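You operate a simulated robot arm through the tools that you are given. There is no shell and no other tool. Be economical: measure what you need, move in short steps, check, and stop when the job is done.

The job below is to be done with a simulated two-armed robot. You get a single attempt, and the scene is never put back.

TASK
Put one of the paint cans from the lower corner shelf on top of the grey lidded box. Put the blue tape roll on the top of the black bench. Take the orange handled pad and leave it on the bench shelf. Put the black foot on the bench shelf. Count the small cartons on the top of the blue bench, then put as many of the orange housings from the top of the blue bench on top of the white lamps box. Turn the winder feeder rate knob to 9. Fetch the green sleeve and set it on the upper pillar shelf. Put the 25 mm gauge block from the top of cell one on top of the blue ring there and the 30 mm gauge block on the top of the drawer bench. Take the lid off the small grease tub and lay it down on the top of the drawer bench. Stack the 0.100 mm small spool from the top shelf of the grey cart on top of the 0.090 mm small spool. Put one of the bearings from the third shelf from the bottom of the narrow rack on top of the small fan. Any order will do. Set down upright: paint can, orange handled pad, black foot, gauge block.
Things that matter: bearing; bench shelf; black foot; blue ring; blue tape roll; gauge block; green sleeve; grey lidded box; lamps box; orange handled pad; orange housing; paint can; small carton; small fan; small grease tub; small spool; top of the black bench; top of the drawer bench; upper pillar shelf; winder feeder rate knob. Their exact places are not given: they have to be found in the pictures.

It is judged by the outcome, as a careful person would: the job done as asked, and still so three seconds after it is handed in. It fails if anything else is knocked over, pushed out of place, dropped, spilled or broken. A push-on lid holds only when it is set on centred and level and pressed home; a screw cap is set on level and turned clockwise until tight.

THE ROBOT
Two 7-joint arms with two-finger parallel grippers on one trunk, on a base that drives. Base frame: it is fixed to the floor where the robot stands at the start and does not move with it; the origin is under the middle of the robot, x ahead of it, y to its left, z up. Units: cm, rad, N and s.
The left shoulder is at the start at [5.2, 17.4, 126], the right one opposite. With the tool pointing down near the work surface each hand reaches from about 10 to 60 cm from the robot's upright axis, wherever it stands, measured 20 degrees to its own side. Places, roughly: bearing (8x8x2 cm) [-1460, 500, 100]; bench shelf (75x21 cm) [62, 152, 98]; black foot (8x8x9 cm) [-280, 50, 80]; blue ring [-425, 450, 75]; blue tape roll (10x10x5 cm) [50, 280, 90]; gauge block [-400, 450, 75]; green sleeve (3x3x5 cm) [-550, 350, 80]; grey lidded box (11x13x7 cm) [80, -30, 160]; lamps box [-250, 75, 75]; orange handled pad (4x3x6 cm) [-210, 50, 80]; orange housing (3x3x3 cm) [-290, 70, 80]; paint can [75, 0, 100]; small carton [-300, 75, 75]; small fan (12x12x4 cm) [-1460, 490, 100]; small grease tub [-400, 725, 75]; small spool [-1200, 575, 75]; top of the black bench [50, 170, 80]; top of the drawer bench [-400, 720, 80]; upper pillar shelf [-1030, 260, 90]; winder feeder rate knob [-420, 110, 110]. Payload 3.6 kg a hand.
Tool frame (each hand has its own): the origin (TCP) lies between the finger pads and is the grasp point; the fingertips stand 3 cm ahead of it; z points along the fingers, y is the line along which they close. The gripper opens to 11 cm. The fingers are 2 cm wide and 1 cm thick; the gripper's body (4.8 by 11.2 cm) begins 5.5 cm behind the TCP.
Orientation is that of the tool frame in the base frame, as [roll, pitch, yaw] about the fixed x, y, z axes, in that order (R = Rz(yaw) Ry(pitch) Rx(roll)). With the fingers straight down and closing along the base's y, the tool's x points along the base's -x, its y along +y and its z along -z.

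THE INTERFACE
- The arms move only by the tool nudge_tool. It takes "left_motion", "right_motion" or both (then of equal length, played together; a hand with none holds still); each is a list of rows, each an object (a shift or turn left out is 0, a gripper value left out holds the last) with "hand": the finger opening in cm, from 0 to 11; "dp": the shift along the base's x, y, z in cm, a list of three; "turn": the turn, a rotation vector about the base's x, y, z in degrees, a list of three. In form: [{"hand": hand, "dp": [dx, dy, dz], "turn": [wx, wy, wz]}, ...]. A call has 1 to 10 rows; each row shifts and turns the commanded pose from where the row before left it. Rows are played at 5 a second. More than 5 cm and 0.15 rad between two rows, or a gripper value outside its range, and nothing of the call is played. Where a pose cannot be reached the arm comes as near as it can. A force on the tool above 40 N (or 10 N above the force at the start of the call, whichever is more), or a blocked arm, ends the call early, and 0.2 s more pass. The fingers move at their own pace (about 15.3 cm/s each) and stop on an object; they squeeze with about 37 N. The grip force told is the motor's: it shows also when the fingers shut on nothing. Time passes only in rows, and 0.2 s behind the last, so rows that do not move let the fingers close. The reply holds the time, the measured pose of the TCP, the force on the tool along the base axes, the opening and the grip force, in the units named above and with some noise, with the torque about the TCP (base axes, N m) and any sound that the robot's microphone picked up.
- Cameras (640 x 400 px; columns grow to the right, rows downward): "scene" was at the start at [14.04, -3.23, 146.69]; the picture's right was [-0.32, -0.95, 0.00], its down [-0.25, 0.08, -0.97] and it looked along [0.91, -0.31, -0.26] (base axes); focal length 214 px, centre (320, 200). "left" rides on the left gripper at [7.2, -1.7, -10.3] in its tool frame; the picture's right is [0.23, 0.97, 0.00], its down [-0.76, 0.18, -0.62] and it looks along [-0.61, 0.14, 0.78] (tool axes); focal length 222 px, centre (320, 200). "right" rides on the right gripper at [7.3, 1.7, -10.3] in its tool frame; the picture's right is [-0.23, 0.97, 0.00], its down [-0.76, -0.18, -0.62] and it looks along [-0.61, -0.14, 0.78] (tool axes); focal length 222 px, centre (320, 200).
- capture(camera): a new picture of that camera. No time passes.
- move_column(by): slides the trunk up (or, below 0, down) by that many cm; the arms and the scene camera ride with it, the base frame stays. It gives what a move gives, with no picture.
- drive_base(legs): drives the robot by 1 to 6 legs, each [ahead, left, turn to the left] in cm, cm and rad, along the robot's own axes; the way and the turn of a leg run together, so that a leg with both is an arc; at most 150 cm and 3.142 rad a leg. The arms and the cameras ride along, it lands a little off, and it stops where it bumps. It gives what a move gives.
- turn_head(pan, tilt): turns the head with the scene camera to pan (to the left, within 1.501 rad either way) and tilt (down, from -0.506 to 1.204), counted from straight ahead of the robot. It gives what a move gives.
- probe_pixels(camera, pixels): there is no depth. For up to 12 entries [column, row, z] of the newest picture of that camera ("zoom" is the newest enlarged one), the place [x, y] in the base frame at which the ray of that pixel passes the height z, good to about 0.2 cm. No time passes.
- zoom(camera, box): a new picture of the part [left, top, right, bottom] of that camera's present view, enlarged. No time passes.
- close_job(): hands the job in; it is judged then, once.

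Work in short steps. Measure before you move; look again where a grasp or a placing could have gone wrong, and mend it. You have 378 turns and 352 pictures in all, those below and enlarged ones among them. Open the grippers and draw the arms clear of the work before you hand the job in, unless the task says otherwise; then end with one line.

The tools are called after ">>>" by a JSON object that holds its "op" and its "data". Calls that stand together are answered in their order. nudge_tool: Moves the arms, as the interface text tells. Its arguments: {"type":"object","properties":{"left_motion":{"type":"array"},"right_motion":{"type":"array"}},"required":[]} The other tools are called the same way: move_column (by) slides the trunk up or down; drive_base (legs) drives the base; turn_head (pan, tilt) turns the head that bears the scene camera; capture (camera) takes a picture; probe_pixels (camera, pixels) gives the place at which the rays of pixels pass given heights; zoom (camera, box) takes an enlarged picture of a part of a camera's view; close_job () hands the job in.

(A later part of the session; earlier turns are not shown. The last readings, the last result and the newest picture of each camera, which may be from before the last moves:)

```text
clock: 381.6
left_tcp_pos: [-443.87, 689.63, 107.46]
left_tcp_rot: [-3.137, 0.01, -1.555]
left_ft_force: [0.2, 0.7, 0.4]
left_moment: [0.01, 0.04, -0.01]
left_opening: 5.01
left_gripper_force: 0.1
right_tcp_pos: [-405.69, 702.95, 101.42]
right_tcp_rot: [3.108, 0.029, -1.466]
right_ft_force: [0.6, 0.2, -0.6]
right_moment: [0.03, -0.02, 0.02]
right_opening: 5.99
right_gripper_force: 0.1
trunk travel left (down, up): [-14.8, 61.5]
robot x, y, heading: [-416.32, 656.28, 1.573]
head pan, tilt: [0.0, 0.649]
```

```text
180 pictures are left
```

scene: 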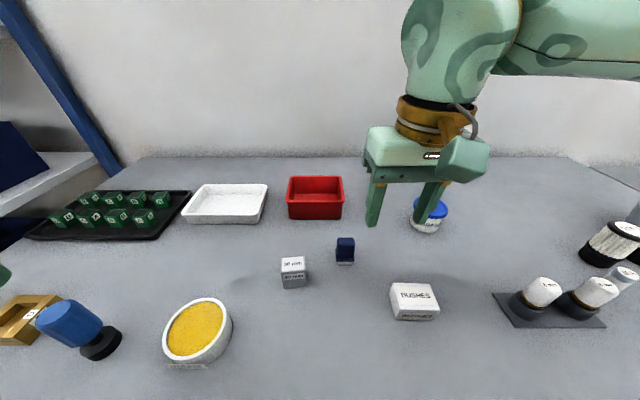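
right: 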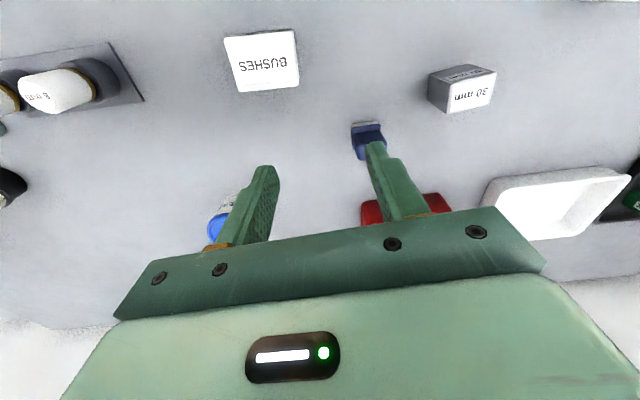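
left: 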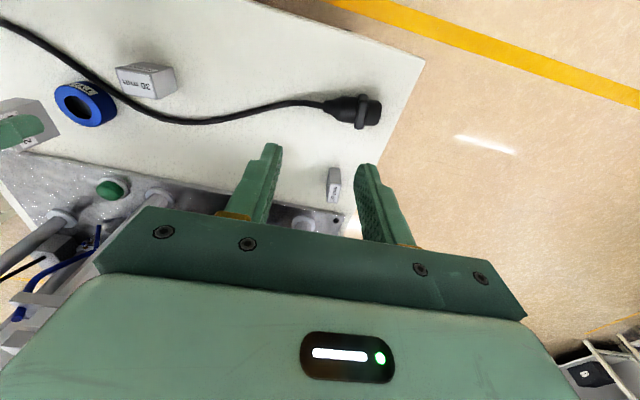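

The 30 mm block stands upright. Now shift right and take a good look at the tub with both hands clear.

>>> {"op": "nudge_tool", "data": {"right_motion": [{"dp": [4, -3, 2]}, {"dp": [4, -3, 2]}, {"dp": [4, -3, 2]}]}}

>>> {"op": "drive_base", "data": {"legs": [[0, -26, 0]]}}

>>> {"op": "capture", "data": {"camera": "scene"}}

>>> {"op": "zoom", "data": {"camera": "scene", "box": [280, 170, 400, 250]}}

>>> {"op": "capture", "data": {"camera": "left"}}

>>> {"op": "capture", "data": {"camera": "right"}}

```text
refused: row 1 steps farther than a row can; nothing moved
```

```text
clock: 383.5
left_tcp_pos: [-417.7, 689.67, 107.42]
left_tcp_rot: [-3.138, 0.008, -1.554]
left_ft_force: [0.3, -0.1, -0.9]
left_moment: [-0.01, 0.01, -0.01]
left_opening: 5.02
left_gripper_force: 0.1
right_tcp_pos: [-379.12, 702.93, 101.36]
right_tcp_rot: [3.111, 0.025, -1.47]
right_ft_force: [-0.2, 0.6, 0.5]
right_moment: [0.01, -0.01, -0.02]
right_opening: 6.0
right_gripper_force: 0.0
trunk travel left (down, up): [-14.8, 61.5]
robot x, y, heading: [-389.97, 656.49, 1.569]
head pan, tilt: [0.0, 0.649]
```

```text
179 pictures are left
```

scene: 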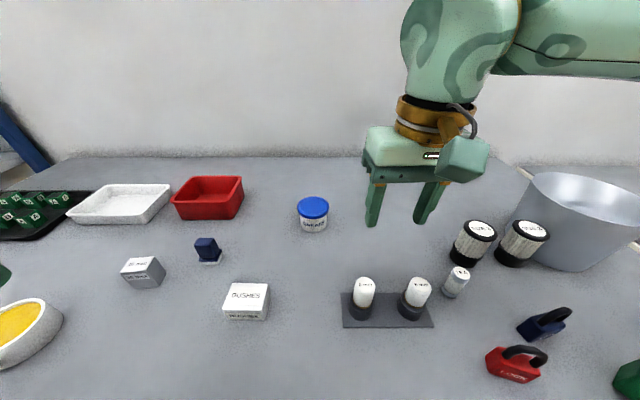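

```text
5.00 times, centred on (340, 210) of scene
```

zoom: 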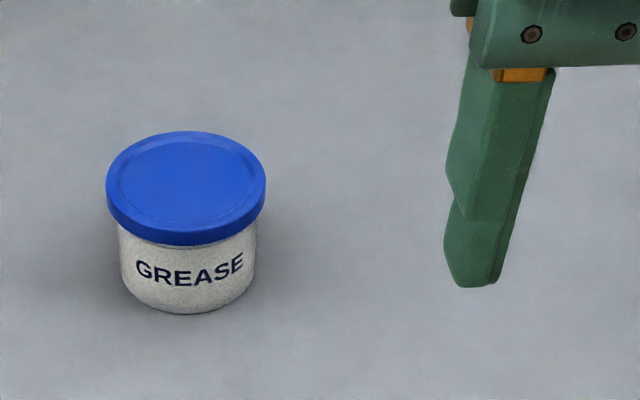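

```text
177 pictures are left
```

left: 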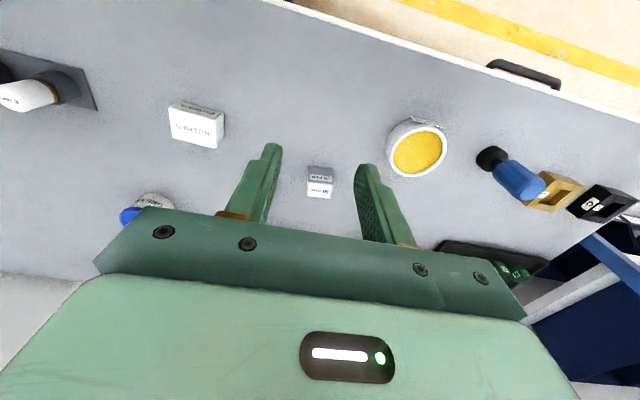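

```text
176 pictures are left
```

right: 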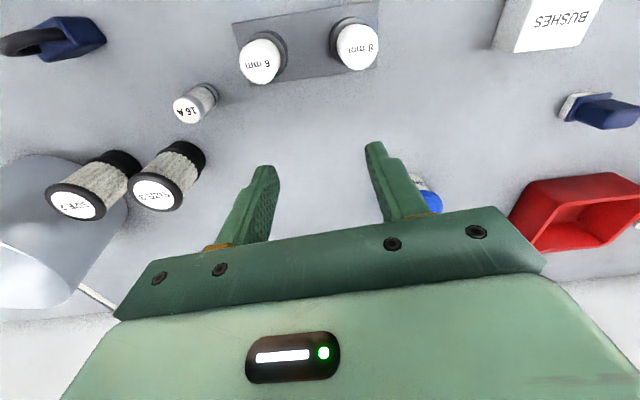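

>>> {"op": "probe_pixels", "data": {"camera": "zoom", "pixels": [[186, 186, 90], [107, 187, 90], [266, 187, 90], [188, 313, 84], [186, 186, 89], [122, 250, 86], [256, 248, 86]]}}

```text
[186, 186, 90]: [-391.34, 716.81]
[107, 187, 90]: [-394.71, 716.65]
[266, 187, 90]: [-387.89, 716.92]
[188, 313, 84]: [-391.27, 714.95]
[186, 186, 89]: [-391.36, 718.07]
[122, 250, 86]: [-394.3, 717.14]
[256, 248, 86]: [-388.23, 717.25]
```

Tub: centre ≈(−391.35,718), z 84–89, lid Ø6.75. Plan: right hand grips the lid from above (closing along y, wrist camera to the side), left hand holds the body from the front at 40°, then pull. First bring the right hand above the lid, turning it 90°.

>>> {"op": "nudge_tool", "data": {"right_motion": [{"dp": [-1.2, 1.5, 0], "turn": [0, 0, 8.5], "hand": 9}, {"dp": [-1.2, 1.5, 0], "turn": [0, 0, 8.5]}, {"dp": [-1.2, 1.5, 0], "turn": [0, 0, 8.5]}, {"dp": [-1.2, 1.5, 0], "turn": [0, 0, 8.5]}, {"dp": [-1.2, 1.5, 0], "turn": [0, 0, 8.5]}, {"dp": [-1.2, 1.5, 0], "turn": [0, 0, 8.5]}, {"dp": [-1.2, 1.5, 0], "turn": [0, 0, 8.5]}, {"dp": [-1.2, 1.5, 0], "turn": [0, 0, 8.5]}, {"dp": [-1.2, 1.5, 0], "turn": [0, 0, 8.5]}, {"dp": [-1.2, 1.5, 0], "turn": [0, 0, 8]}]}}

>>> {"op": "capture", "data": {"camera": "right"}}

>>> {"op": "capture", "data": {"camera": "scene"}}

```text
clock: 385.7
left_tcp_pos: [-417.91, 689.65, 107.34]
left_tcp_rot: [-3.133, 0.009, -1.556]
left_ft_force: [-0.7, -0.7, -0.1]
left_moment: [0.0, -0.02, 0.0]
left_opening: 5.0
left_gripper_force: 0.0
right_tcp_pos: [-386.56, 706.46, 99.76]
right_tcp_rot: [3.073, 0.094, -0.955]
right_ft_force: [0.4, 0.1, 0.0]
right_moment: [0.01, -0.05, 0.04]
right_opening: 9.0
right_gripper_force: 0.0
right hand out of reach, approached as far as the arm can: row 3, 4, 5, 6, 7, 8, 9, 10
trunk travel left (down, up): [-14.8, 61.5]
robot x, y, heading: [-390.12, 656.31, 1.569]
head pan, tilt: [0.0, 0.649]
```

```text
175 pictures are left
```

right: 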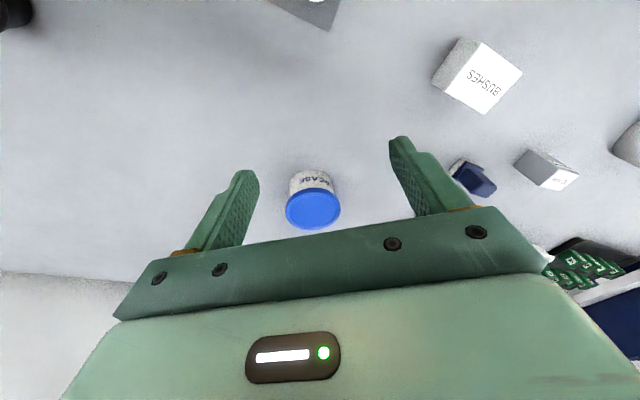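

```text
174 pictures are left
```

scene: 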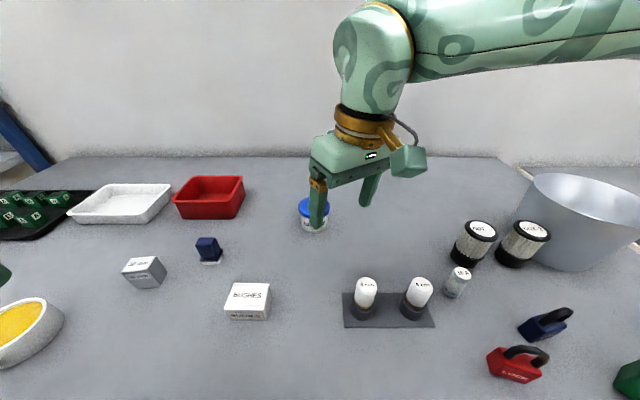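

Rotation in that direction hits a limit; turn the other way (−z) instead.

>>> {"op": "nudge_tool", "data": {"right_motion": [{"dp": [0, -1, 0], "turn": [0, 0, -8.5]}, {"dp": [0, -1, 0], "turn": [0, 0, -8.5]}, {"dp": [0, 0, 0], "turn": [0, 0, -8.5]}, {"turn": [0, 0, -8.5]}, {"turn": [0, 0, -8.5]}, {"turn": [0, 0, -8.5]}, {"turn": [0, 0, -8.5]}, {"turn": [0, 0, -8.5]}, {"turn": [0, 0, -8.5]}, {"turn": [0, 0, -8.5]}]}}

>>> {"op": "nudge_tool", "data": {"right_motion": [{"turn": [0, 0, -8.5]}, {"turn": [0, 0, -8.5]}, {"turn": [0, 0, -8.5]}, {"turn": [0, 0, -8.5]}]}}

```text
clock: 387.9
left_tcp_pos: [-417.61, 689.6, 107.42]
left_tcp_rot: [-3.136, 0.01, -1.554]
left_ft_force: [-0.6, -0.4, -1.1]
left_moment: [0.02, 0.0, -0.02]
left_opening: 5.03
left_gripper_force: 0.1
right_tcp_pos: [-386.29, 704.6, 99.84]
right_tcp_rot: [3.071, 0.095, -2.442]
right_ft_force: [-0.2, 0.3, 0.9]
right_moment: [-0.02, -0.02, 0.04]
right_opening: 9.0
right_gripper_force: 0.1
trunk travel left (down, up): [-14.8, 61.5]
robot x, y, heading: [-389.7, 656.64, 1.569]
head pan, tilt: [0.0, 0.649]
```

```text
clock: 388.9
left_tcp_pos: [-417.73, 689.65, 107.43]
left_tcp_rot: [-3.137, 0.009, -1.556]
left_ft_force: [-0.7, 1.1, 0.8]
left_moment: [0.03, -0.01, -0.01]
left_opening: 4.99
left_gripper_force: 0.0
right_tcp_pos: [-386.14, 704.6, 99.81]
right_tcp_rot: [3.069, 0.095, -3.034]
right_ft_force: [0.3, 0.6, -0.6]
right_moment: [-0.01, 0.0, -0.01]
right_opening: 9.01
right_gripper_force: 0.1
trunk travel left (down, up): [-14.8, 61.5]
robot x, y, heading: [-390.2, 656.06, 1.568]
head pan, tilt: [0.0, 0.649]
```

>>> {"op": "nudge_tool", "data": {"right_motion": [{"turn": [-4.7, 5, 0]}, {"dp": [-1.3, 3.3, 0]}, {"dp": [-1.3, 3.3, 0]}, {"dp": [-1.3, 3.4, 0]}, {"dp": [-1.3, 3.4, 0]}]}}

>>> {"op": "capture", "data": {"camera": "right"}}

```text
clock: 390.1
left_tcp_pos: [-417.75, 689.74, 107.42]
left_tcp_rot: [-3.137, 0.008, -1.556]
left_ft_force: [-0.1, -0.4, -0.3]
left_moment: [-0.04, -0.01, 0.02]
left_opening: 5.02
left_gripper_force: 0.0
right_tcp_pos: [-391.58, 718.06, 100.02]
right_tcp_rot: [-3.14, 0.001, -3.026]
right_ft_force: [-0.5, -0.7, 0.1]
right_moment: [-0.04, 0.0, -0.02]
right_opening: 8.98
right_gripper_force: 0.0
trunk travel left (down, up): [-14.8, 61.5]
robot x, y, heading: [-390.12, 656.37, 1.565]
head pan, tilt: [0.0, 0.649]
```

```text
173 pictures are left
```

right: 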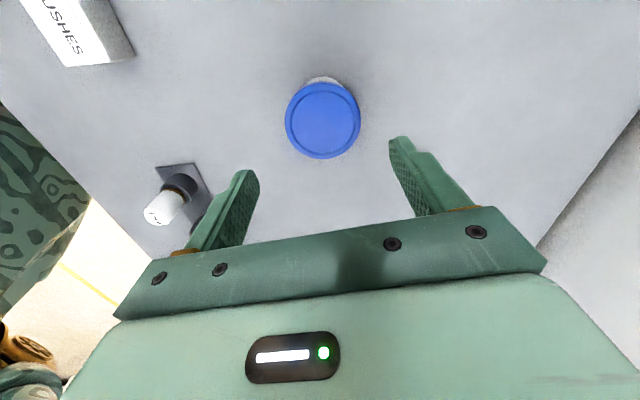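

Centred over the lid. Small correction, descend to tips at z≈88.0 and close on the lid.

>>> {"op": "nudge_tool", "data": {"right_motion": [{"dp": [-0.3, 0.25, -3]}, {"dp": [0, 0, -3]}, {"dp": [0, 0, -2]}, {"dp": [0, 0, -0.9]}]}}

>>> {"op": "capture", "data": {"camera": "right"}}

>>> {"op": "zoom", "data": {"camera": "scene", "box": [260, 140, 390, 240]}}

```text
clock: 391.1
left_tcp_pos: [-417.73, 689.58, 107.39]
left_tcp_rot: [-3.136, 0.01, -1.555]
left_ft_force: [0.6, -0.9, 0.4]
left_moment: [0.01, 0.0, 0.01]
left_opening: 5.03
left_gripper_force: 0.0
right_tcp_pos: [-391.64, 718.32, 91.05]
right_tcp_rot: [-3.14, -0.001, -3.031]
right_ft_force: [0.6, -0.3, -0.3]
right_moment: [-0.01, 0.0, 0.0]
right_opening: 8.98
right_gripper_force: 0.1
trunk travel left (down, up): [-14.8, 61.5]
robot x, y, heading: [-389.92, 656.53, 1.569]
head pan, tilt: [0.0, 0.649]
```

```text
172 pictures are left
```

right: 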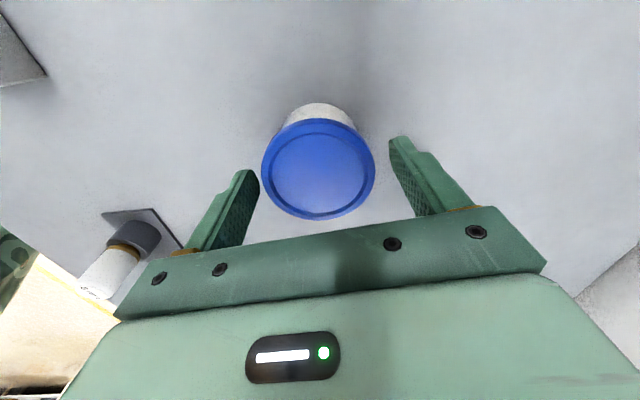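

```text
4.00 times, centred on (325, 190) of scene
```

zoom: 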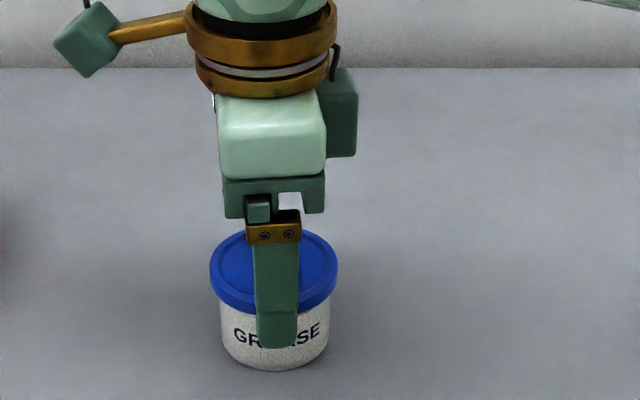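

>>> {"op": "nudge_tool", "data": {"right_motion": [{"dp": [0, 0, 0.6]}, {"hand": 5}, {}, {}]}}

>>> {"op": "capture", "data": {"camera": "right"}}

>>> {"op": "zoom", "data": {"camera": "scene", "box": [260, 140, 390, 240]}}

```text
clock: 392.1
left_tcp_pos: [-417.64, 689.69, 107.57]
left_tcp_rot: [-3.135, 0.008, -1.554]
left_ft_force: [0.0, -0.7, 0.3]
left_moment: [0.0, 0.0, -0.02]
left_opening: 5.01
left_gripper_force: 0.1
right_tcp_pos: [-391.62, 718.2, 91.74]
right_tcp_rot: [-3.14, -0.001, -3.031]
right_ft_force: [0.0, 0.1, -1.7]
right_moment: [-0.02, -0.01, 0.01]
right_opening: 7.27
right_gripper_force: 37.1
trunk travel left (down, up): [-14.8, 61.5]
robot x, y, heading: [-390.45, 655.99, 1.572]
head pan, tilt: [0.0, 0.649]
```

```text
170 pictures are left
```

right: 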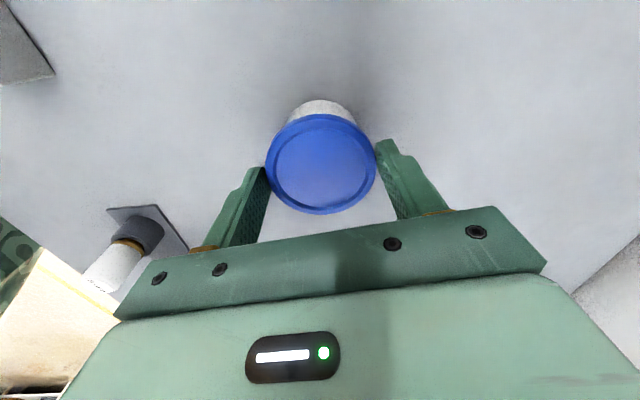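

```text
4.00 times, centred on (325, 190) of scene
```

zoom: 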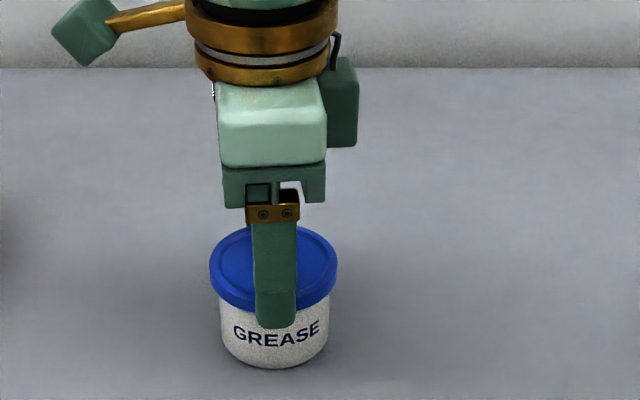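

>>> {"op": "probe_pixels", "data": {"camera": "zoom", "pixels": [[275, 328, 88.7], [275, 328, 86], [275, 370, 84], [275, 370, 82], [275, 308, 88], [275, 308, 90], [275, 262, 89.2], [275, 262, 91]]}}

```text
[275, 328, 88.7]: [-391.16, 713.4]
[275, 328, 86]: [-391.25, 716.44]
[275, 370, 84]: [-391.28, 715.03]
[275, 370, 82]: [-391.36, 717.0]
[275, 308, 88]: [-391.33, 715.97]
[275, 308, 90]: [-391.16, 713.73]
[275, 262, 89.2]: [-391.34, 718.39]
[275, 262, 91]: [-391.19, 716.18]
```

>>> {"op": "capture", "data": {"camera": "scene"}}

>>> {"op": "probe_pixels", "data": {"camera": "scene", "pixels": [[270, 300, 87], [268, 320, 84], [342, 292, 84], [342, 326, 84], [358, 285, 90], [229, 300, 87]]}}

```text
168 pictures are left
```

scene: 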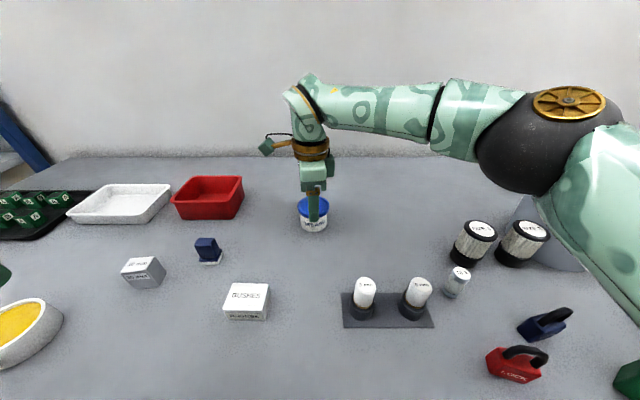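

```text
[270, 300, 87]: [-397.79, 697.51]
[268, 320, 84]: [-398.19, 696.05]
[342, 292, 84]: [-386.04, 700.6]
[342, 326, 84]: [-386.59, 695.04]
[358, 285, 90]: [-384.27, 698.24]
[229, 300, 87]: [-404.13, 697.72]
```

The gap between BUSHES (x −397.8) and the bottle plate (x −386.5) suffices. Tilt the left hand and bring it to the front of the tub.

>>> {"op": "nudge_tool", "data": {"left_motion": [{"dp": [3.5, 1, 0], "turn": [7.6, 0, 0], "hand": 8}, {"dp": [3.5, 1, 0], "turn": [7.6, 0, 0]}, {"dp": [3.5, 1.5, 0], "turn": [7.6, 0, 0]}, {"dp": [3.5, 1.5, 0], "turn": [7.6, 0, 0]}, {"dp": [3.5, 1.5, 0], "turn": [7.6, 0, 0]}, {"dp": [3.5, 1.5, 0], "turn": [7.6, 0, 0]}, {"dp": [3, 1.5, -1], "turn": [7.4, 0, -1]}, {"dp": [2.2, 1.5, -2]}, {"dp": [0, 1, -3]}]}}

>>> {"op": "capture", "data": {"camera": "left"}}

>>> {"op": "capture", "data": {"camera": "scene"}}

```text
clock: 394.1
left_tcp_pos: [-391.37, 701.49, 101.39]
left_tcp_rot: [-3.12, 0.935, -1.571]
left_ft_force: [0.3, -0.2, 0.9]
left_moment: [-0.03, -0.01, 0.02]
left_opening: 7.98
left_gripper_force: 0.1
right_tcp_pos: [-391.6, 718.34, 91.48]
right_tcp_rot: [-3.14, 0.001, -3.029]
right_ft_force: [0.4, -0.6, -1.9]
right_moment: [-0.02, -0.02, 0.02]
right_opening: 7.25
right_gripper_force: 37.0
trunk travel left (down, up): [-14.8, 61.5]
robot x, y, heading: [-390.1, 656.49, 1.57]
head pan, tilt: [0.0, 0.649]
```

```text
167 pictures are left
```

left: 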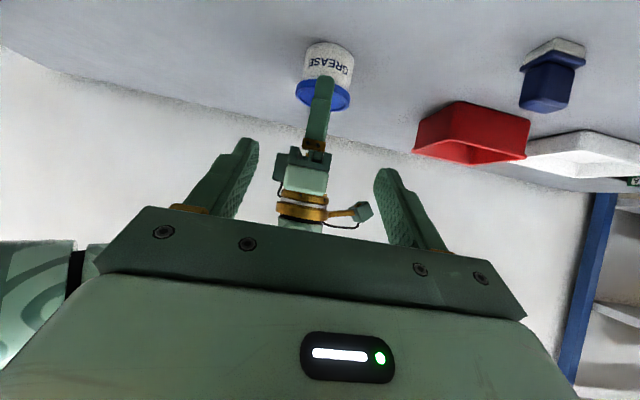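

```text
166 pictures are left
```

scene: 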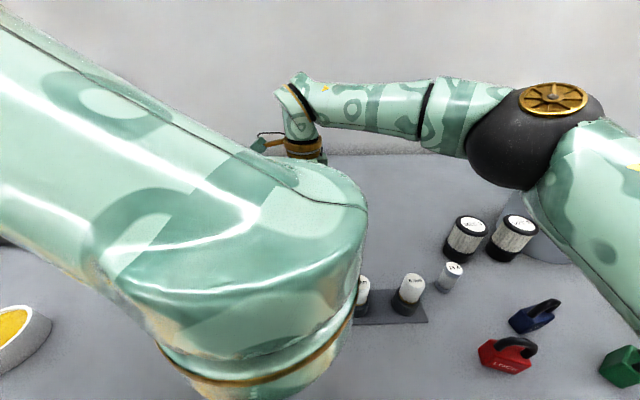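

Left hand is lined up with the tub. Move to the pre-grasp, then check before sliding in.

>>> {"op": "nudge_tool", "data": {"left_motion": [{"dp": [-0.1, 2.2, -3.6]}, {"dp": [-0.15, 2.2, -3.6]}, {"dp": [0, 2.4, -1.78]}]}}

>>> {"op": "capture", "data": {"camera": "left"}}

>>> {"op": "capture", "data": {"camera": "right"}}

```text
clock: 394.9
left_tcp_pos: [-391.71, 708.53, 92.43]
left_tcp_rot: [-3.118, 0.934, -1.563]
left_ft_force: [-1.0, -0.5, 0.1]
left_moment: [-0.02, 0.02, 0.03]
left_opening: 8.0
left_gripper_force: 0.2
right_tcp_pos: [-391.63, 718.29, 91.47]
right_tcp_rot: [-3.139, 0.001, -3.03]
right_ft_force: [-0.3, 0.0, -0.7]
right_moment: [0.01, -0.01, 0.03]
right_opening: 7.28
right_gripper_force: 36.9
trunk travel left (down, up): [-14.8, 61.5]
robot x, y, heading: [-390.22, 656.62, 1.568]
head pan, tilt: [0.0, 0.649]
```

```text
165 pictures are left
```

left: 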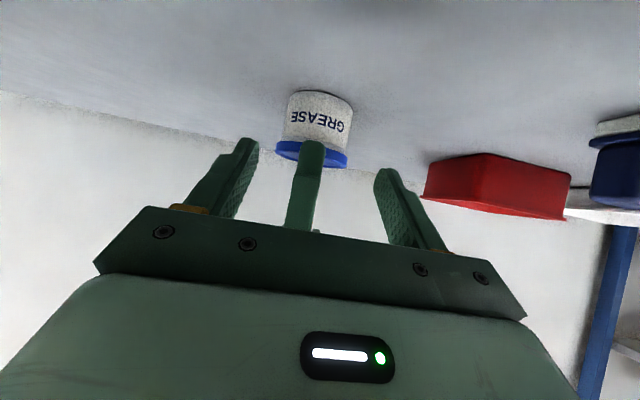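

```text
164 pictures are left
```

right: 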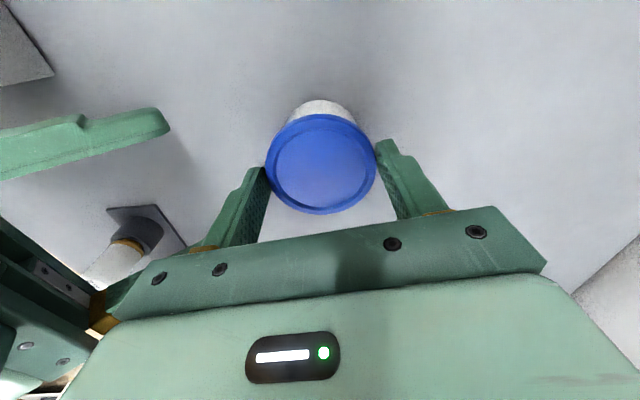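

>>> {"op": "nudge_tool", "data": {"left_motion": [{"dp": [0, 2.4, -1.78]}, {"dp": [0.1, 2.4, -1.78]}]}}

>>> {"op": "capture", "data": {"camera": "left"}}

>>> {"op": "capture", "data": {"camera": "right"}}

```text
clock: 395.5
left_tcp_pos: [-391.67, 713.15, 88.78]
left_tcp_rot: [-3.117, 0.933, -1.562]
left_ft_force: [-0.1, 0.0, 0.9]
left_moment: [-0.02, -0.04, 0.03]
left_opening: 7.98
left_gripper_force: 0.0
right_tcp_pos: [-391.6, 718.36, 91.5]
right_tcp_rot: [-3.141, 0.0, -3.031]
right_ft_force: [-0.4, 0.4, -0.9]
right_moment: [-0.01, 0.03, -0.02]
right_opening: 7.28
right_gripper_force: 37.0
trunk travel left (down, up): [-14.8, 61.5]
robot x, y, heading: [-390.4, 656.01, 1.574]
head pan, tilt: [0.0, 0.649]
```

```text
163 pictures are left
```

left: 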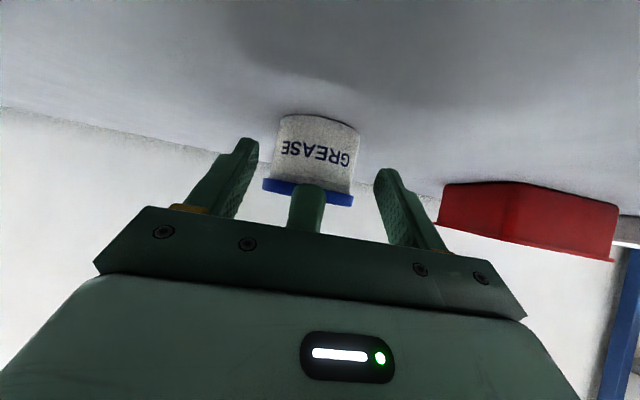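

```text
162 pictures are left
```

right: 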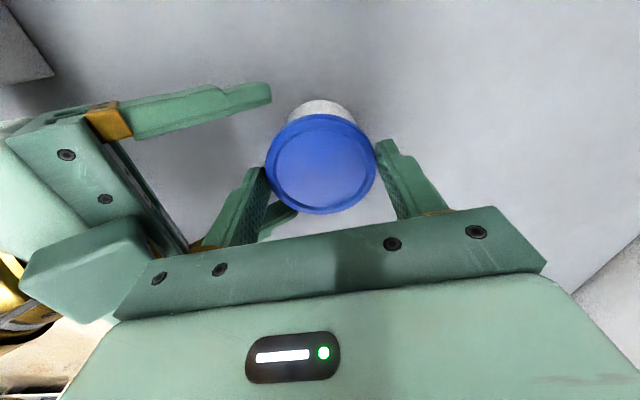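

>>> {"op": "nudge_tool", "data": {"left_motion": [{"dp": [0, 1.2, -0.9]}, {"dp": [0, 1.0, -0.7]}]}}

>>> {"op": "capture", "data": {"camera": "left"}}

>>> {"op": "capture", "data": {"camera": "right"}}

```text
clock: 396.1
left_tcp_pos: [-391.59, 715.31, 87.35]
left_tcp_rot: [-3.117, 0.934, -1.565]
left_ft_force: [1.7, -10.4, 6.3]
left_moment: [0.66, 0.12, 0.09]
left_opening: 8.01
left_gripper_force: 0.1
right_tcp_pos: [-391.65, 718.44, 91.5]
right_tcp_rot: [3.139, 0.0, -3.03]
right_ft_force: [-0.7, 10.7, -7.8]
right_moment: [-0.01, -0.03, -0.13]
right_opening: 7.24
right_gripper_force: 36.8
trunk travel left (down, up): [-14.8, 61.5]
robot x, y, heading: [-390.18, 656.27, 1.569]
head pan, tilt: [0.0, 0.649]
```

```text
161 pictures are left
```

left: 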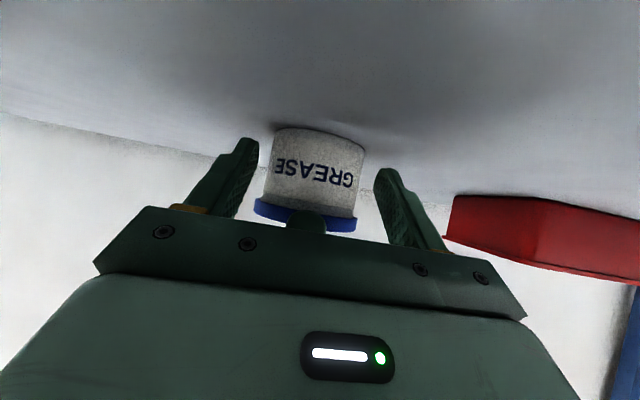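

```text
160 pictures are left
```

right: 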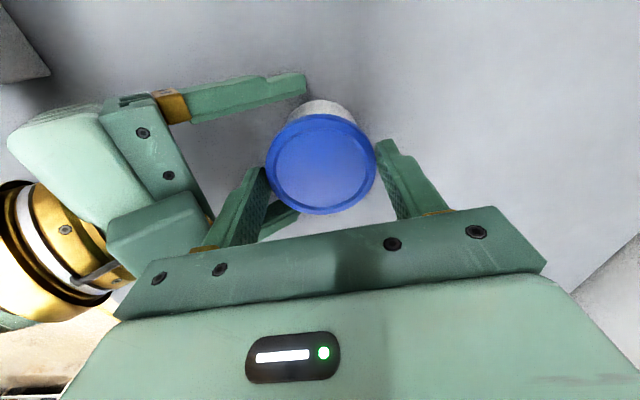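

Light touch between the hands; back off 0.3 and close the left on the tub body.

>>> {"op": "nudge_tool", "data": {"left_motion": [{"dp": [0, -0.4, 0.2]}, {"hand": 4}, {}, {}]}}

>>> {"op": "capture", "data": {"camera": "left"}}

```text
clock: 397.1
left_tcp_pos: [-391.58, 714.93, 87.51]
left_tcp_rot: [-3.116, 0.935, -1.564]
left_ft_force: [5.0, 7.1, -4.9]
left_moment: [-0.24, -0.04, -0.32]
left_opening: 6.27
left_gripper_force: 36.6
right_tcp_pos: [-391.64, 718.28, 91.55]
right_tcp_rot: [-3.138, -0.002, -3.029]
right_ft_force: [-4.8, -7.4, 5.5]
right_moment: [-0.29, 0.25, 0.08]
right_opening: 7.25
right_gripper_force: 36.5
trunk travel left (down, up): [-14.8, 61.5]
robot x, y, heading: [-389.9, 656.19, 1.57]
head pan, tilt: [0.0, 0.649]
heard: snap
```

```text
159 pictures are left
```

left: 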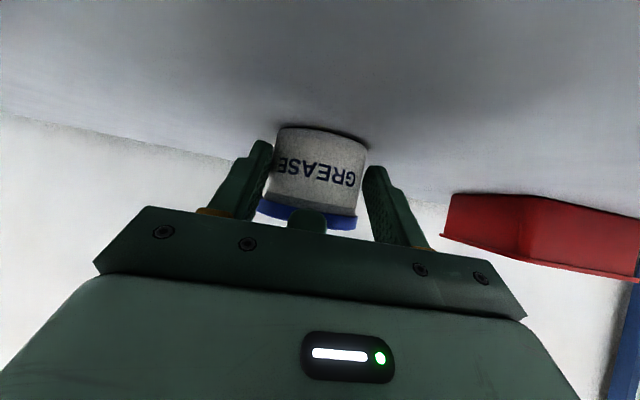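

A snap was heard - the lid let go. Raise the right hand while the left holds.

>>> {"op": "nudge_tool", "data": {"right_motion": [{"dp": [0, 0, 0.7]}, {"dp": [0, 0, 1]}, {"dp": [0, 0, 2]}, {"dp": [0, 0, 3]}, {"dp": [0, 0, 4]}]}}

>>> {"op": "capture", "data": {"camera": "right"}}

>>> {"op": "capture", "data": {"camera": "left"}}

```text
clock: 398.3
left_tcp_pos: [-391.63, 715.06, 87.48]
left_tcp_rot: [-3.118, 0.933, -1.561]
left_ft_force: [0.0, -1.0, -1.1]
left_moment: [-0.06, -0.03, 0.02]
left_opening: 6.28
left_gripper_force: 37.0
right_tcp_pos: [-391.58, 718.04, 102.32]
right_tcp_rot: [-3.139, 0.0, -3.031]
right_ft_force: [-0.5, 0.1, -0.4]
right_moment: [-0.06, 0.02, -0.02]
right_opening: 7.26
right_gripper_force: 37.8
trunk travel left (down, up): [-14.8, 61.5]
robot x, y, heading: [-390.24, 656.27, 1.566]
head pan, tilt: [0.0, 0.649]
```

```text
158 pictures are left
```

right: 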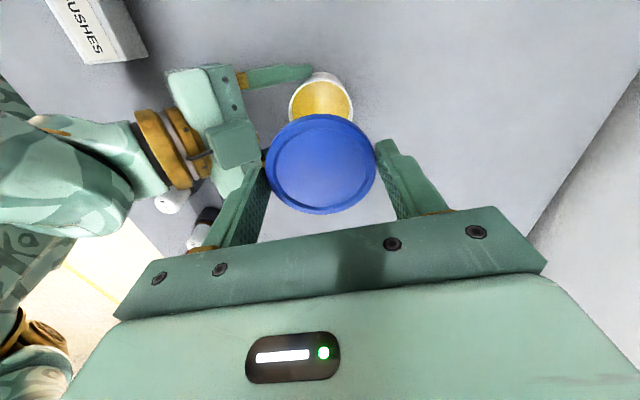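

```text
157 pictures are left
```

left: 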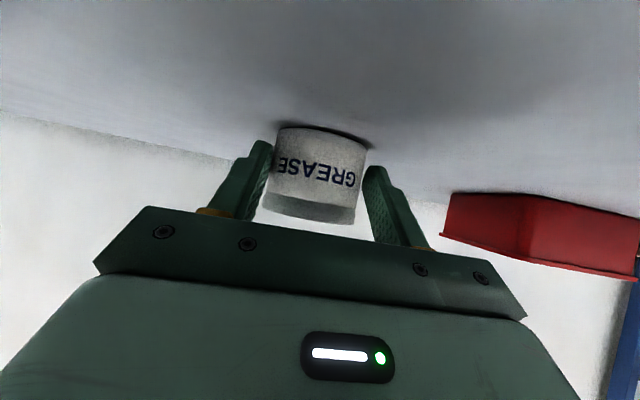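

Lid is off; the tub stays on the bench. Release the left hand and withdraw it along its axis.

>>> {"op": "nudge_tool", "data": {"left_motion": [{"hand": 8.5}, {}, {"dp": [0, -2.4, 1.8]}, {"dp": [0, -2.4, 1.8]}, {"dp": [0, -2.4, 1.8]}, {"dp": [0, -2.4, 1.8]}, {"dp": [0, -2, 3]}, {"dp": [-3, -1, 3], "turn": [-7, 0, 0]}, {"dp": [-4, -1, 0], "turn": [-7, 0, 0]}, {"dp": [-4, -1, 0], "turn": [-7, 0, 0]}]}}

>>> {"op": "nudge_tool", "data": {"left_motion": [{"dp": [-4, -1, 0], "turn": [-8, 0, 0]}, {"dp": [-4, -1, 0], "turn": [-8, 0, 0]}, {"dp": [-3, -1, 0], "turn": [-8, 0, 0]}, {"dp": [-3, -1, 0], "turn": [-8, 0, 0]}]}}

>>> {"op": "capture", "data": {"camera": "scene"}}

>>> {"op": "capture", "data": {"camera": "right"}}

```text
clock: 400.5
left_tcp_pos: [-402.75, 700.35, 100.29]
left_tcp_rot: [-3.119, 0.566, -1.566]
left_ft_force: [-1.2, 1.2, -0.2]
left_moment: [-0.01, -0.01, -0.02]
left_opening: 8.52
left_gripper_force: 0.0
right_tcp_pos: [-391.68, 718.13, 102.12]
right_tcp_rot: [-3.139, -0.001, -3.031]
right_ft_force: [-0.4, 0.4, -0.7]
right_moment: [0.0, -0.04, -0.01]
right_opening: 7.28
right_gripper_force: 37.2
trunk travel left (down, up): [-14.8, 61.5]
robot x, y, heading: [-390.42, 656.25, 1.569]
head pan, tilt: [0.0, 0.649]
```

```text
clock: 401.5
left_tcp_pos: [-416.91, 696.58, 100.52]
left_tcp_rot: [-3.124, 0.008, -1.565]
left_ft_force: [0.1, 0.0, -0.3]
left_moment: [0.01, -0.01, 0.0]
left_opening: 8.51
left_gripper_force: 0.0
right_tcp_pos: [-391.58, 718.11, 102.19]
right_tcp_rot: [-3.14, 0.0, -3.03]
right_ft_force: [-0.4, 0.3, -0.2]
right_moment: [-0.01, -0.02, 0.0]
right_opening: 7.27
right_gripper_force: 37.3
trunk travel left (down, up): [-14.8, 61.5]
robot x, y, heading: [-390.37, 656.09, 1.565]
head pan, tilt: [0.0, 0.649]
```

```text
156 pictures are left
```

scene: 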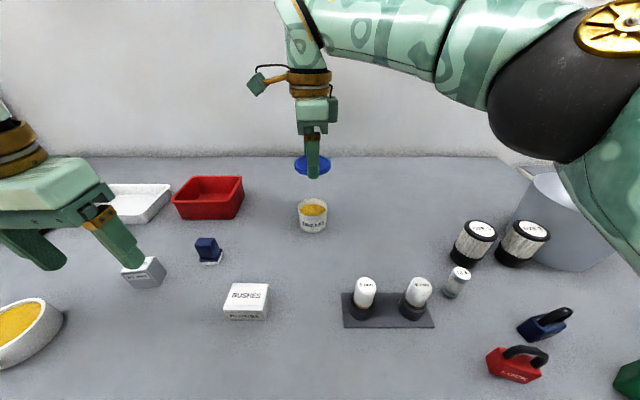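

```text
155 pictures are left
```

right: 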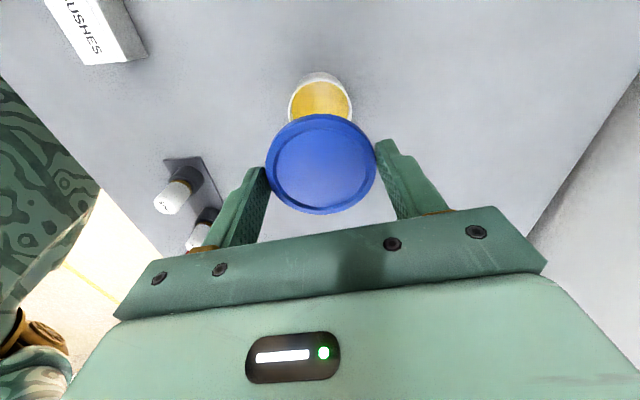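

Tub stands open. Carry the lid right to (−378,721) and lay it down.

>>> {"op": "nudge_tool", "data": {"right_motion": [{"dp": [4.5, 1, 0]}, {"dp": [4.5, 1, 0]}, {"dp": [4.5, 1, 0]}, {"dp": [0, 0, -4]}, {"dp": [0, 0, -4]}, {"dp": [0, 0, -3]}, {"dp": [0, 0, -2]}]}}

>>> {"op": "capture", "data": {"camera": "scene"}}

```text
clock: 403.1
left_tcp_pos: [-416.69, 696.59, 100.56]
left_tcp_rot: [-3.124, 0.01, -1.566]
left_ft_force: [-0.5, -0.4, 0.6]
left_moment: [0.02, 0.01, -0.04]
left_opening: 8.49
left_gripper_force: 0.0
right_tcp_pos: [-378.1, 721.16, 89.13]
right_tcp_rot: [-3.14, -0.002, -3.03]
right_ft_force: [0.0, -0.1, 0.2]
right_moment: [-0.01, 0.0, 0.01]
right_opening: 7.27
right_gripper_force: 37.4
trunk travel left (down, up): [-14.8, 61.5]
robot x, y, heading: [-389.74, 656.73, 1.564]
head pan, tilt: [0.0, 0.649]
```

```text
154 pictures are left
```

scene: 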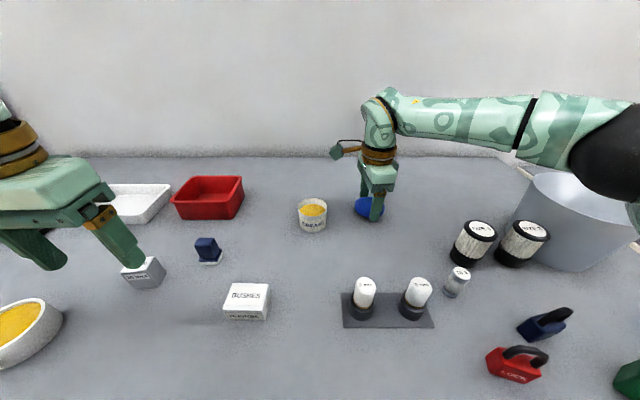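

>>> {"op": "nudge_tool", "data": {"right_motion": [{"dp": [0, 0, -0.8]}, {"dp": [0, 0, -0.5]}, {"dp": [0, 0, -0.3]}, {"dp": [0, 0, -0.3]}]}}

```text
clock: 404.1
left_tcp_pos: [-416.63, 696.57, 100.47]
left_tcp_rot: [-3.124, 0.01, -1.567]
left_ft_force: [0.0, -0.2, 0.4]
left_moment: [-0.01, -0.05, -0.01]
left_opening: 8.51
left_gripper_force: 0.0
right_tcp_pos: [-378.17, 721.02, 87.34]
right_tcp_rot: [-3.139, 0.0, -3.03]
right_ft_force: [-0.4, 0.1, -0.6]
right_moment: [0.0, -0.01, 0.03]
right_opening: 7.26
right_gripper_force: 37.1
trunk travel left (down, up): [-14.8, 61.5]
robot x, y, heading: [-390.25, 656.0, 1.575]
head pan, tilt: [0.0, 0.649]
```

>>> {"op": "nudge_tool", "data": {"right_motion": [{"dp": [0, 0, -0.3]}, {"dp": [0, 0, -0.3]}, {"dp": [0, 0, -0.3]}]}}

```text
clock: 404.9
left_tcp_pos: [-416.77, 696.37, 100.78]
left_tcp_rot: [-3.125, 0.013, -1.565]
left_ft_force: [0.5, 0.5, 0.0]
left_moment: [-0.01, 0.03, 0.0]
left_opening: 8.5
left_gripper_force: 0.0
right_tcp_pos: [-378.16, 721.04, 86.96]
right_tcp_rot: [3.134, 0.0, -3.032]
right_ft_force: [3.1, 7.2, 33.2]
right_moment: [-1.11, -0.39, 0.42]
right_opening: 7.26
right_gripper_force: 37.2
trunk travel left (down, up): [-14.8, 61.5]
robot x, y, heading: [-390.43, 656.45, 1.568]
head pan, tilt: [0.0, 0.649]
```

Contact. Ease, open and lift away.

>>> {"op": "nudge_tool", "data": {"right_motion": [{"dp": [0, 0, 0.2]}, {"hand": 9}, {}, {"dp": [0, 0, 3]}, {"dp": [0, 0, 4]}, {"dp": [0, 0, 4]}, {"dp": [0, -3, 4]}]}}

>>> {"op": "capture", "data": {"camera": "scene"}}

>>> {"op": "zoom", "data": {"camera": "scene", "box": [280, 160, 420, 250]}}

```text
clock: 405.5
left_tcp_pos: [-416.87, 696.45, 100.6]
left_tcp_rot: [-3.125, 0.009, -1.564]
left_ft_force: [0.2, -1.0, -0.2]
left_moment: [0.03, -0.03, 0.0]
left_opening: 8.52
left_gripper_force: 0.1
right_tcp_pos: [-378.29, 721.56, 86.96]
right_tcp_rot: [3.13, -0.001, -3.03]
right_ft_force: [-2.7, 5.5, 10.2]
right_moment: [-0.37, -0.07, -0.11]
right_opening: 8.76
right_gripper_force: 0.0
trunk travel left (down, up): [-14.8, 61.5]
robot x, y, heading: [-389.96, 656.36, 1.566]
head pan, tilt: [0.0, 0.649]
stopped in row 2 (right hand): the force on the tool passed its limit at 46 N (the readings are from after the stop); the commanded pose is now the measured one
```

```text
153 pictures are left
```

scene: 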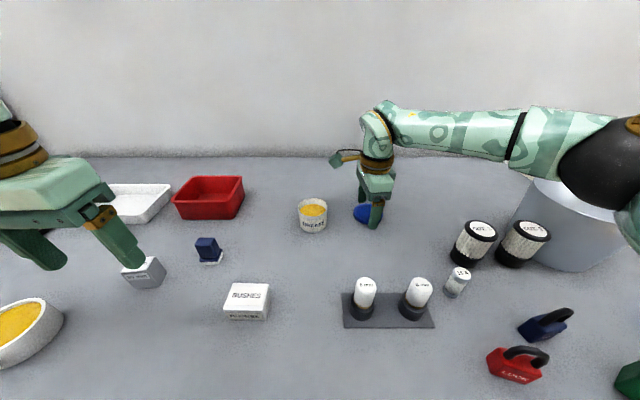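

```text
4.44 times, centred on (350, 205) of scene
```

zoom: 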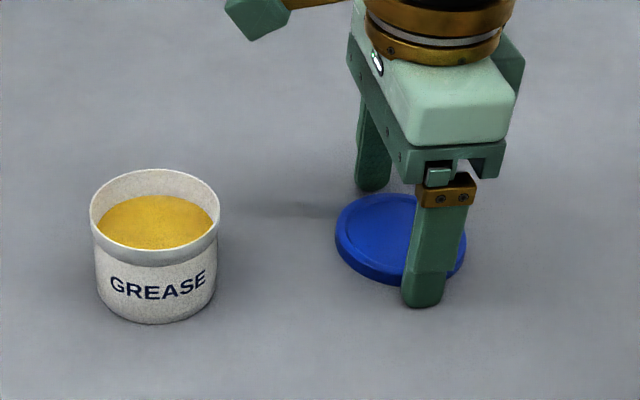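

Lid lies flat on the bench. Lift the right hand straight up.

>>> {"op": "nudge_tool", "data": {"right_motion": [{"dp": [0, 0, 1], "hand": 10}, {"dp": [0, 0, 3]}, {"dp": [0, 0, 4]}, {"dp": [0, 0, 4]}, {"dp": [0, -3, 3]}, {"dp": [0, -4, 2]}, {"dp": [0, -4, 2]}, {"dp": [0, -4, 0]}]}}

>>> {"op": "zoom", "data": {"camera": "scene", "box": [280, 160, 420, 250]}}

```text
clock: 407.3
left_tcp_pos: [-416.62, 696.53, 100.54]
left_tcp_rot: [-3.124, 0.008, -1.566]
left_ft_force: [-0.3, -0.2, 0.4]
left_moment: [-0.02, 0.0, 0.0]
left_opening: 8.49
left_gripper_force: 0.0
right_tcp_pos: [-378.07, 706.45, 106.07]
right_tcp_rot: [3.133, -0.002, -3.03]
right_ft_force: [-0.1, -1.6, 0.1]
right_moment: [-0.01, 0.02, 0.0]
right_opening: 10.0
right_gripper_force: 0.1
trunk travel left (down, up): [-14.8, 61.5]
robot x, y, heading: [-390.06, 656.39, 1.565]
head pan, tilt: [0.0, 0.649]
```

```text
4.44 times, centred on (350, 205) of scene
```

zoom: 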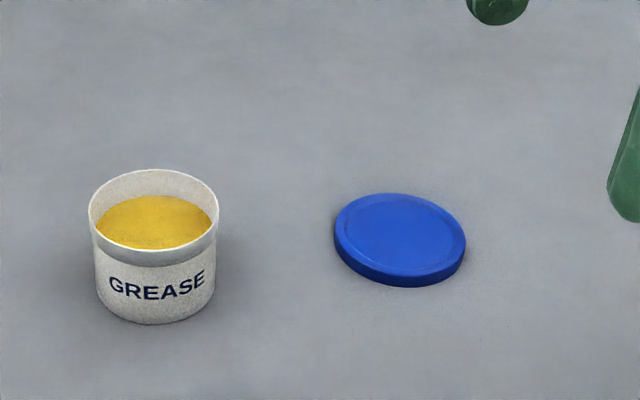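

Lid and tub are fine. Turn the right hand back, and travel around cell one to the south aisle toward the green sleeve (−550,350).

>>> {"op": "nudge_tool", "data": {"right_motion": [{"dp": [1, -2, 0], "turn": [0, 0, 8.5]}, {"dp": [1, -2, 0], "turn": [0, 0, 8.5]}, {"dp": [1, -2, 0], "turn": [0, 0, 8.5]}, {"dp": [0, -2, 0], "turn": [0, 0, 8.5]}, {"turn": [0, 0, 8.5]}, {"turn": [0, 0, 8.5]}, {"turn": [0, 0, 8.5]}, {"turn": [0, 0, 8.5]}, {"turn": [0, 0, 8.5]}, {"turn": [0, 0, 6]}], "left_motion": [{"dp": [0, -2, 1]}, {"dp": [0, -2, 1]}, {"dp": [0, -2, 0]}, {"dp": [0, -1, 0]}, {}, {}, {}, {}, {}, {}]}}

>>> {"op": "drive_base", "data": {"legs": [[-66, 0, 0.005], [0, -68, 0], [-150, 0, 0], [-150, 0, 0], [-20, 0, 0], [0, 120, 0]]}}

>>> {"op": "turn_head", "data": {"pan": 0.6, "tilt": 0.4}}

>>> {"op": "capture", "data": {"camera": "scene"}}

```text
clock: 409.5
left_tcp_pos: [-416.72, 689.52, 102.61]
left_tcp_rot: [-3.124, 0.008, -1.566]
left_ft_force: [-0.3, 0.5, -0.2]
left_moment: [0.03, -0.02, -0.01]
left_opening: 8.51
left_gripper_force: 0.0
right_tcp_pos: [-375.1, 698.31, 105.93]
right_tcp_rot: [3.135, -0.003, -1.586]
right_ft_force: [-1.0, 0.1, 0.3]
right_moment: [-0.03, 0.0, -0.03]
right_opening: 10.01
right_gripper_force: 0.1
trunk travel left (down, up): [-14.8, 61.5]
robot x, y, heading: [-389.92, 656.31, 1.566]
head pan, tilt: [0.0, 0.649]
```

```text
clock: 437.5
left_tcp_pos: [-464.51, 300.43, 102.67]
left_tcp_rot: [-3.125, 0.008, -1.54]
left_ft_force: [1.0, 0.3, 0.1]
left_moment: [-0.02, 0.01, -0.03]
left_opening: 8.49
left_gripper_force: 0.0
right_tcp_pos: [-423.22, 310.41, 106.02]
right_tcp_rot: [3.131, -0.002, -1.565]
right_ft_force: [-0.8, 0.2, 0.0]
right_moment: [0.01, -0.02, 0.03]
right_opening: 9.97
right_gripper_force: 0.2
trunk travel left (down, up): [-14.8, 61.5]
robot x, y, heading: [-437.03, 267.98, 1.588]
head pan, tilt: [0.0, 0.649]
```

```text
clock: 438.5
left_tcp_pos: [-464.6, 300.47, 102.61]
left_tcp_rot: [-3.123, 0.009, -1.542]
left_ft_force: [-0.9, 0.5, 0.3]
left_moment: [-0.02, -0.03, -0.02]
left_opening: 8.47
left_gripper_force: 0.0
right_tcp_pos: [-423.19, 310.33, 106.02]
right_tcp_rot: [3.134, -0.002, -1.566]
right_ft_force: [0.1, -0.2, 0.2]
right_moment: [-0.01, -0.04, 0.0]
right_opening: 10.0
right_gripper_force: 0.1
trunk travel left (down, up): [-14.8, 61.5]
robot x, y, heading: [-437.29, 268.03, 1.589]
head pan, tilt: [0.6, 0.4]
```

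```text
150 pictures are left
```

scene: 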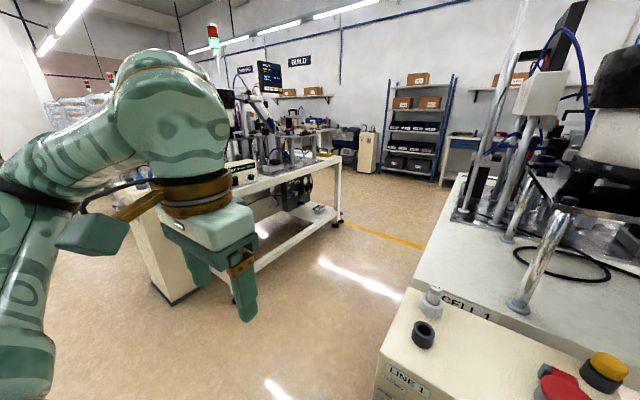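

Back off slightly and continue west along the aisle.

>>> {"op": "drive_base", "data": {"legs": [[-30, 0, -0.02], [0, 110, 0]]}}

>>> {"op": "turn_head", "data": {"pan": 0, "tilt": 0.45}}

>>> {"op": "capture", "data": {"camera": "scene"}}

```text
clock: 445.7
left_tcp_pos: [-573.42, 271.48, 102.72]
left_tcp_rot: [-3.124, 0.01, -1.564]
left_ft_force: [-0.6, 0.4, 0.2]
left_moment: [-0.03, -0.01, -0.02]
left_opening: 8.49
left_gripper_force: 0.1
right_tcp_pos: [-531.88, 280.63, 106.13]
right_tcp_rot: [3.133, -0.001, -1.588]
right_ft_force: [-0.8, 0.4, -0.5]
right_moment: [-0.03, -0.02, -0.01]
right_opening: 10.01
right_gripper_force: 0.1
trunk travel left (down, up): [-14.8, 61.5]
robot x, y, heading: [-547.02, 238.3, 1.572]
head pan, tilt: [0.6, 0.4]
```

```text
clock: 446.7
left_tcp_pos: [-573.28, 271.48, 102.6]
left_tcp_rot: [-3.125, 0.009, -1.562]
left_ft_force: [0.1, 0.1, -0.1]
left_moment: [-0.02, 0.0, 0.01]
left_opening: 8.5
left_gripper_force: 0.0
right_tcp_pos: [-531.78, 280.53, 105.98]
right_tcp_rot: [3.133, -0.004, -1.588]
right_ft_force: [-0.4, -0.4, 0.9]
right_moment: [0.01, -0.02, 0.0]
right_opening: 9.99
right_gripper_force: 0.0
trunk travel left (down, up): [-14.8, 61.5]
robot x, y, heading: [-546.93, 238.57, 1.572]
head pan, tilt: [0.0, 0.45]
```

```text
149 pictures are left
```

scene: 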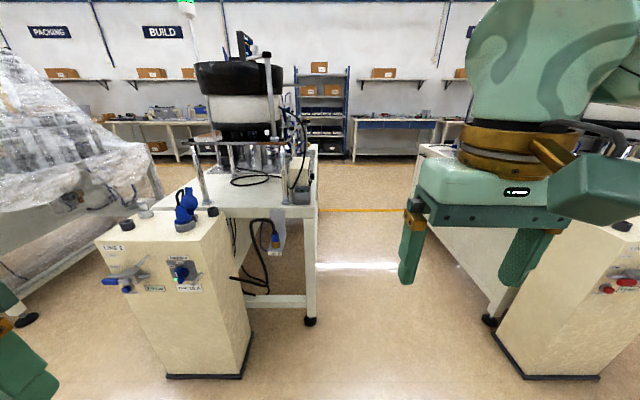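

>>> {"op": "zoom", "data": {"camera": "scene", "box": [90, 130, 330, 280]}}

>>> {"op": "probe_pixels", "data": {"camera": "scene", "pixels": [[97, 240, 75], [228, 220, 75], [318, 205, 75], [150, 375, 0], [310, 322, 0]]}}

```text
2.67 times, centred on (210, 205) of scene
```

zoom: 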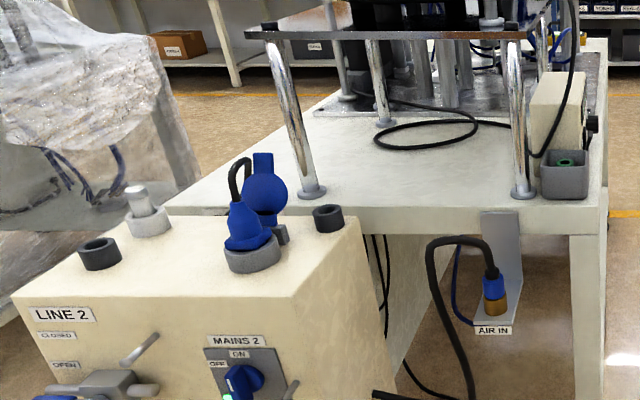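

```text
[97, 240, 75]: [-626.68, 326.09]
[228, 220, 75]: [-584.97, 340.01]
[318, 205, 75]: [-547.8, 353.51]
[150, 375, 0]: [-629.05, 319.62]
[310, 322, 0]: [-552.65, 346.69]
```

>>> {"op": "probe_pixels", "data": {"camera": "scene", "pixels": [[247, 375, 0], [250, 345, 0], [525, 375, 0], [495, 340, 0], [301, 192, 80], [301, 192, 84]]}}

>>> {"op": "zoom", "data": {"camera": "scene", "box": [280, 170, 330, 215]}}

```text
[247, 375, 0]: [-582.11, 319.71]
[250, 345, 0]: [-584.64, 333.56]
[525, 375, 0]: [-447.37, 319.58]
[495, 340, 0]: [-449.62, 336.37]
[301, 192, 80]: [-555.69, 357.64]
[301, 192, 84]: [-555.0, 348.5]
```

```text
8.89 times, centred on (305, 192) of scene
```

zoom: 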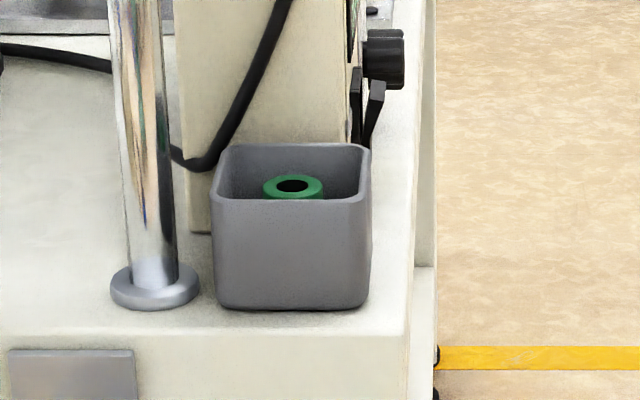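

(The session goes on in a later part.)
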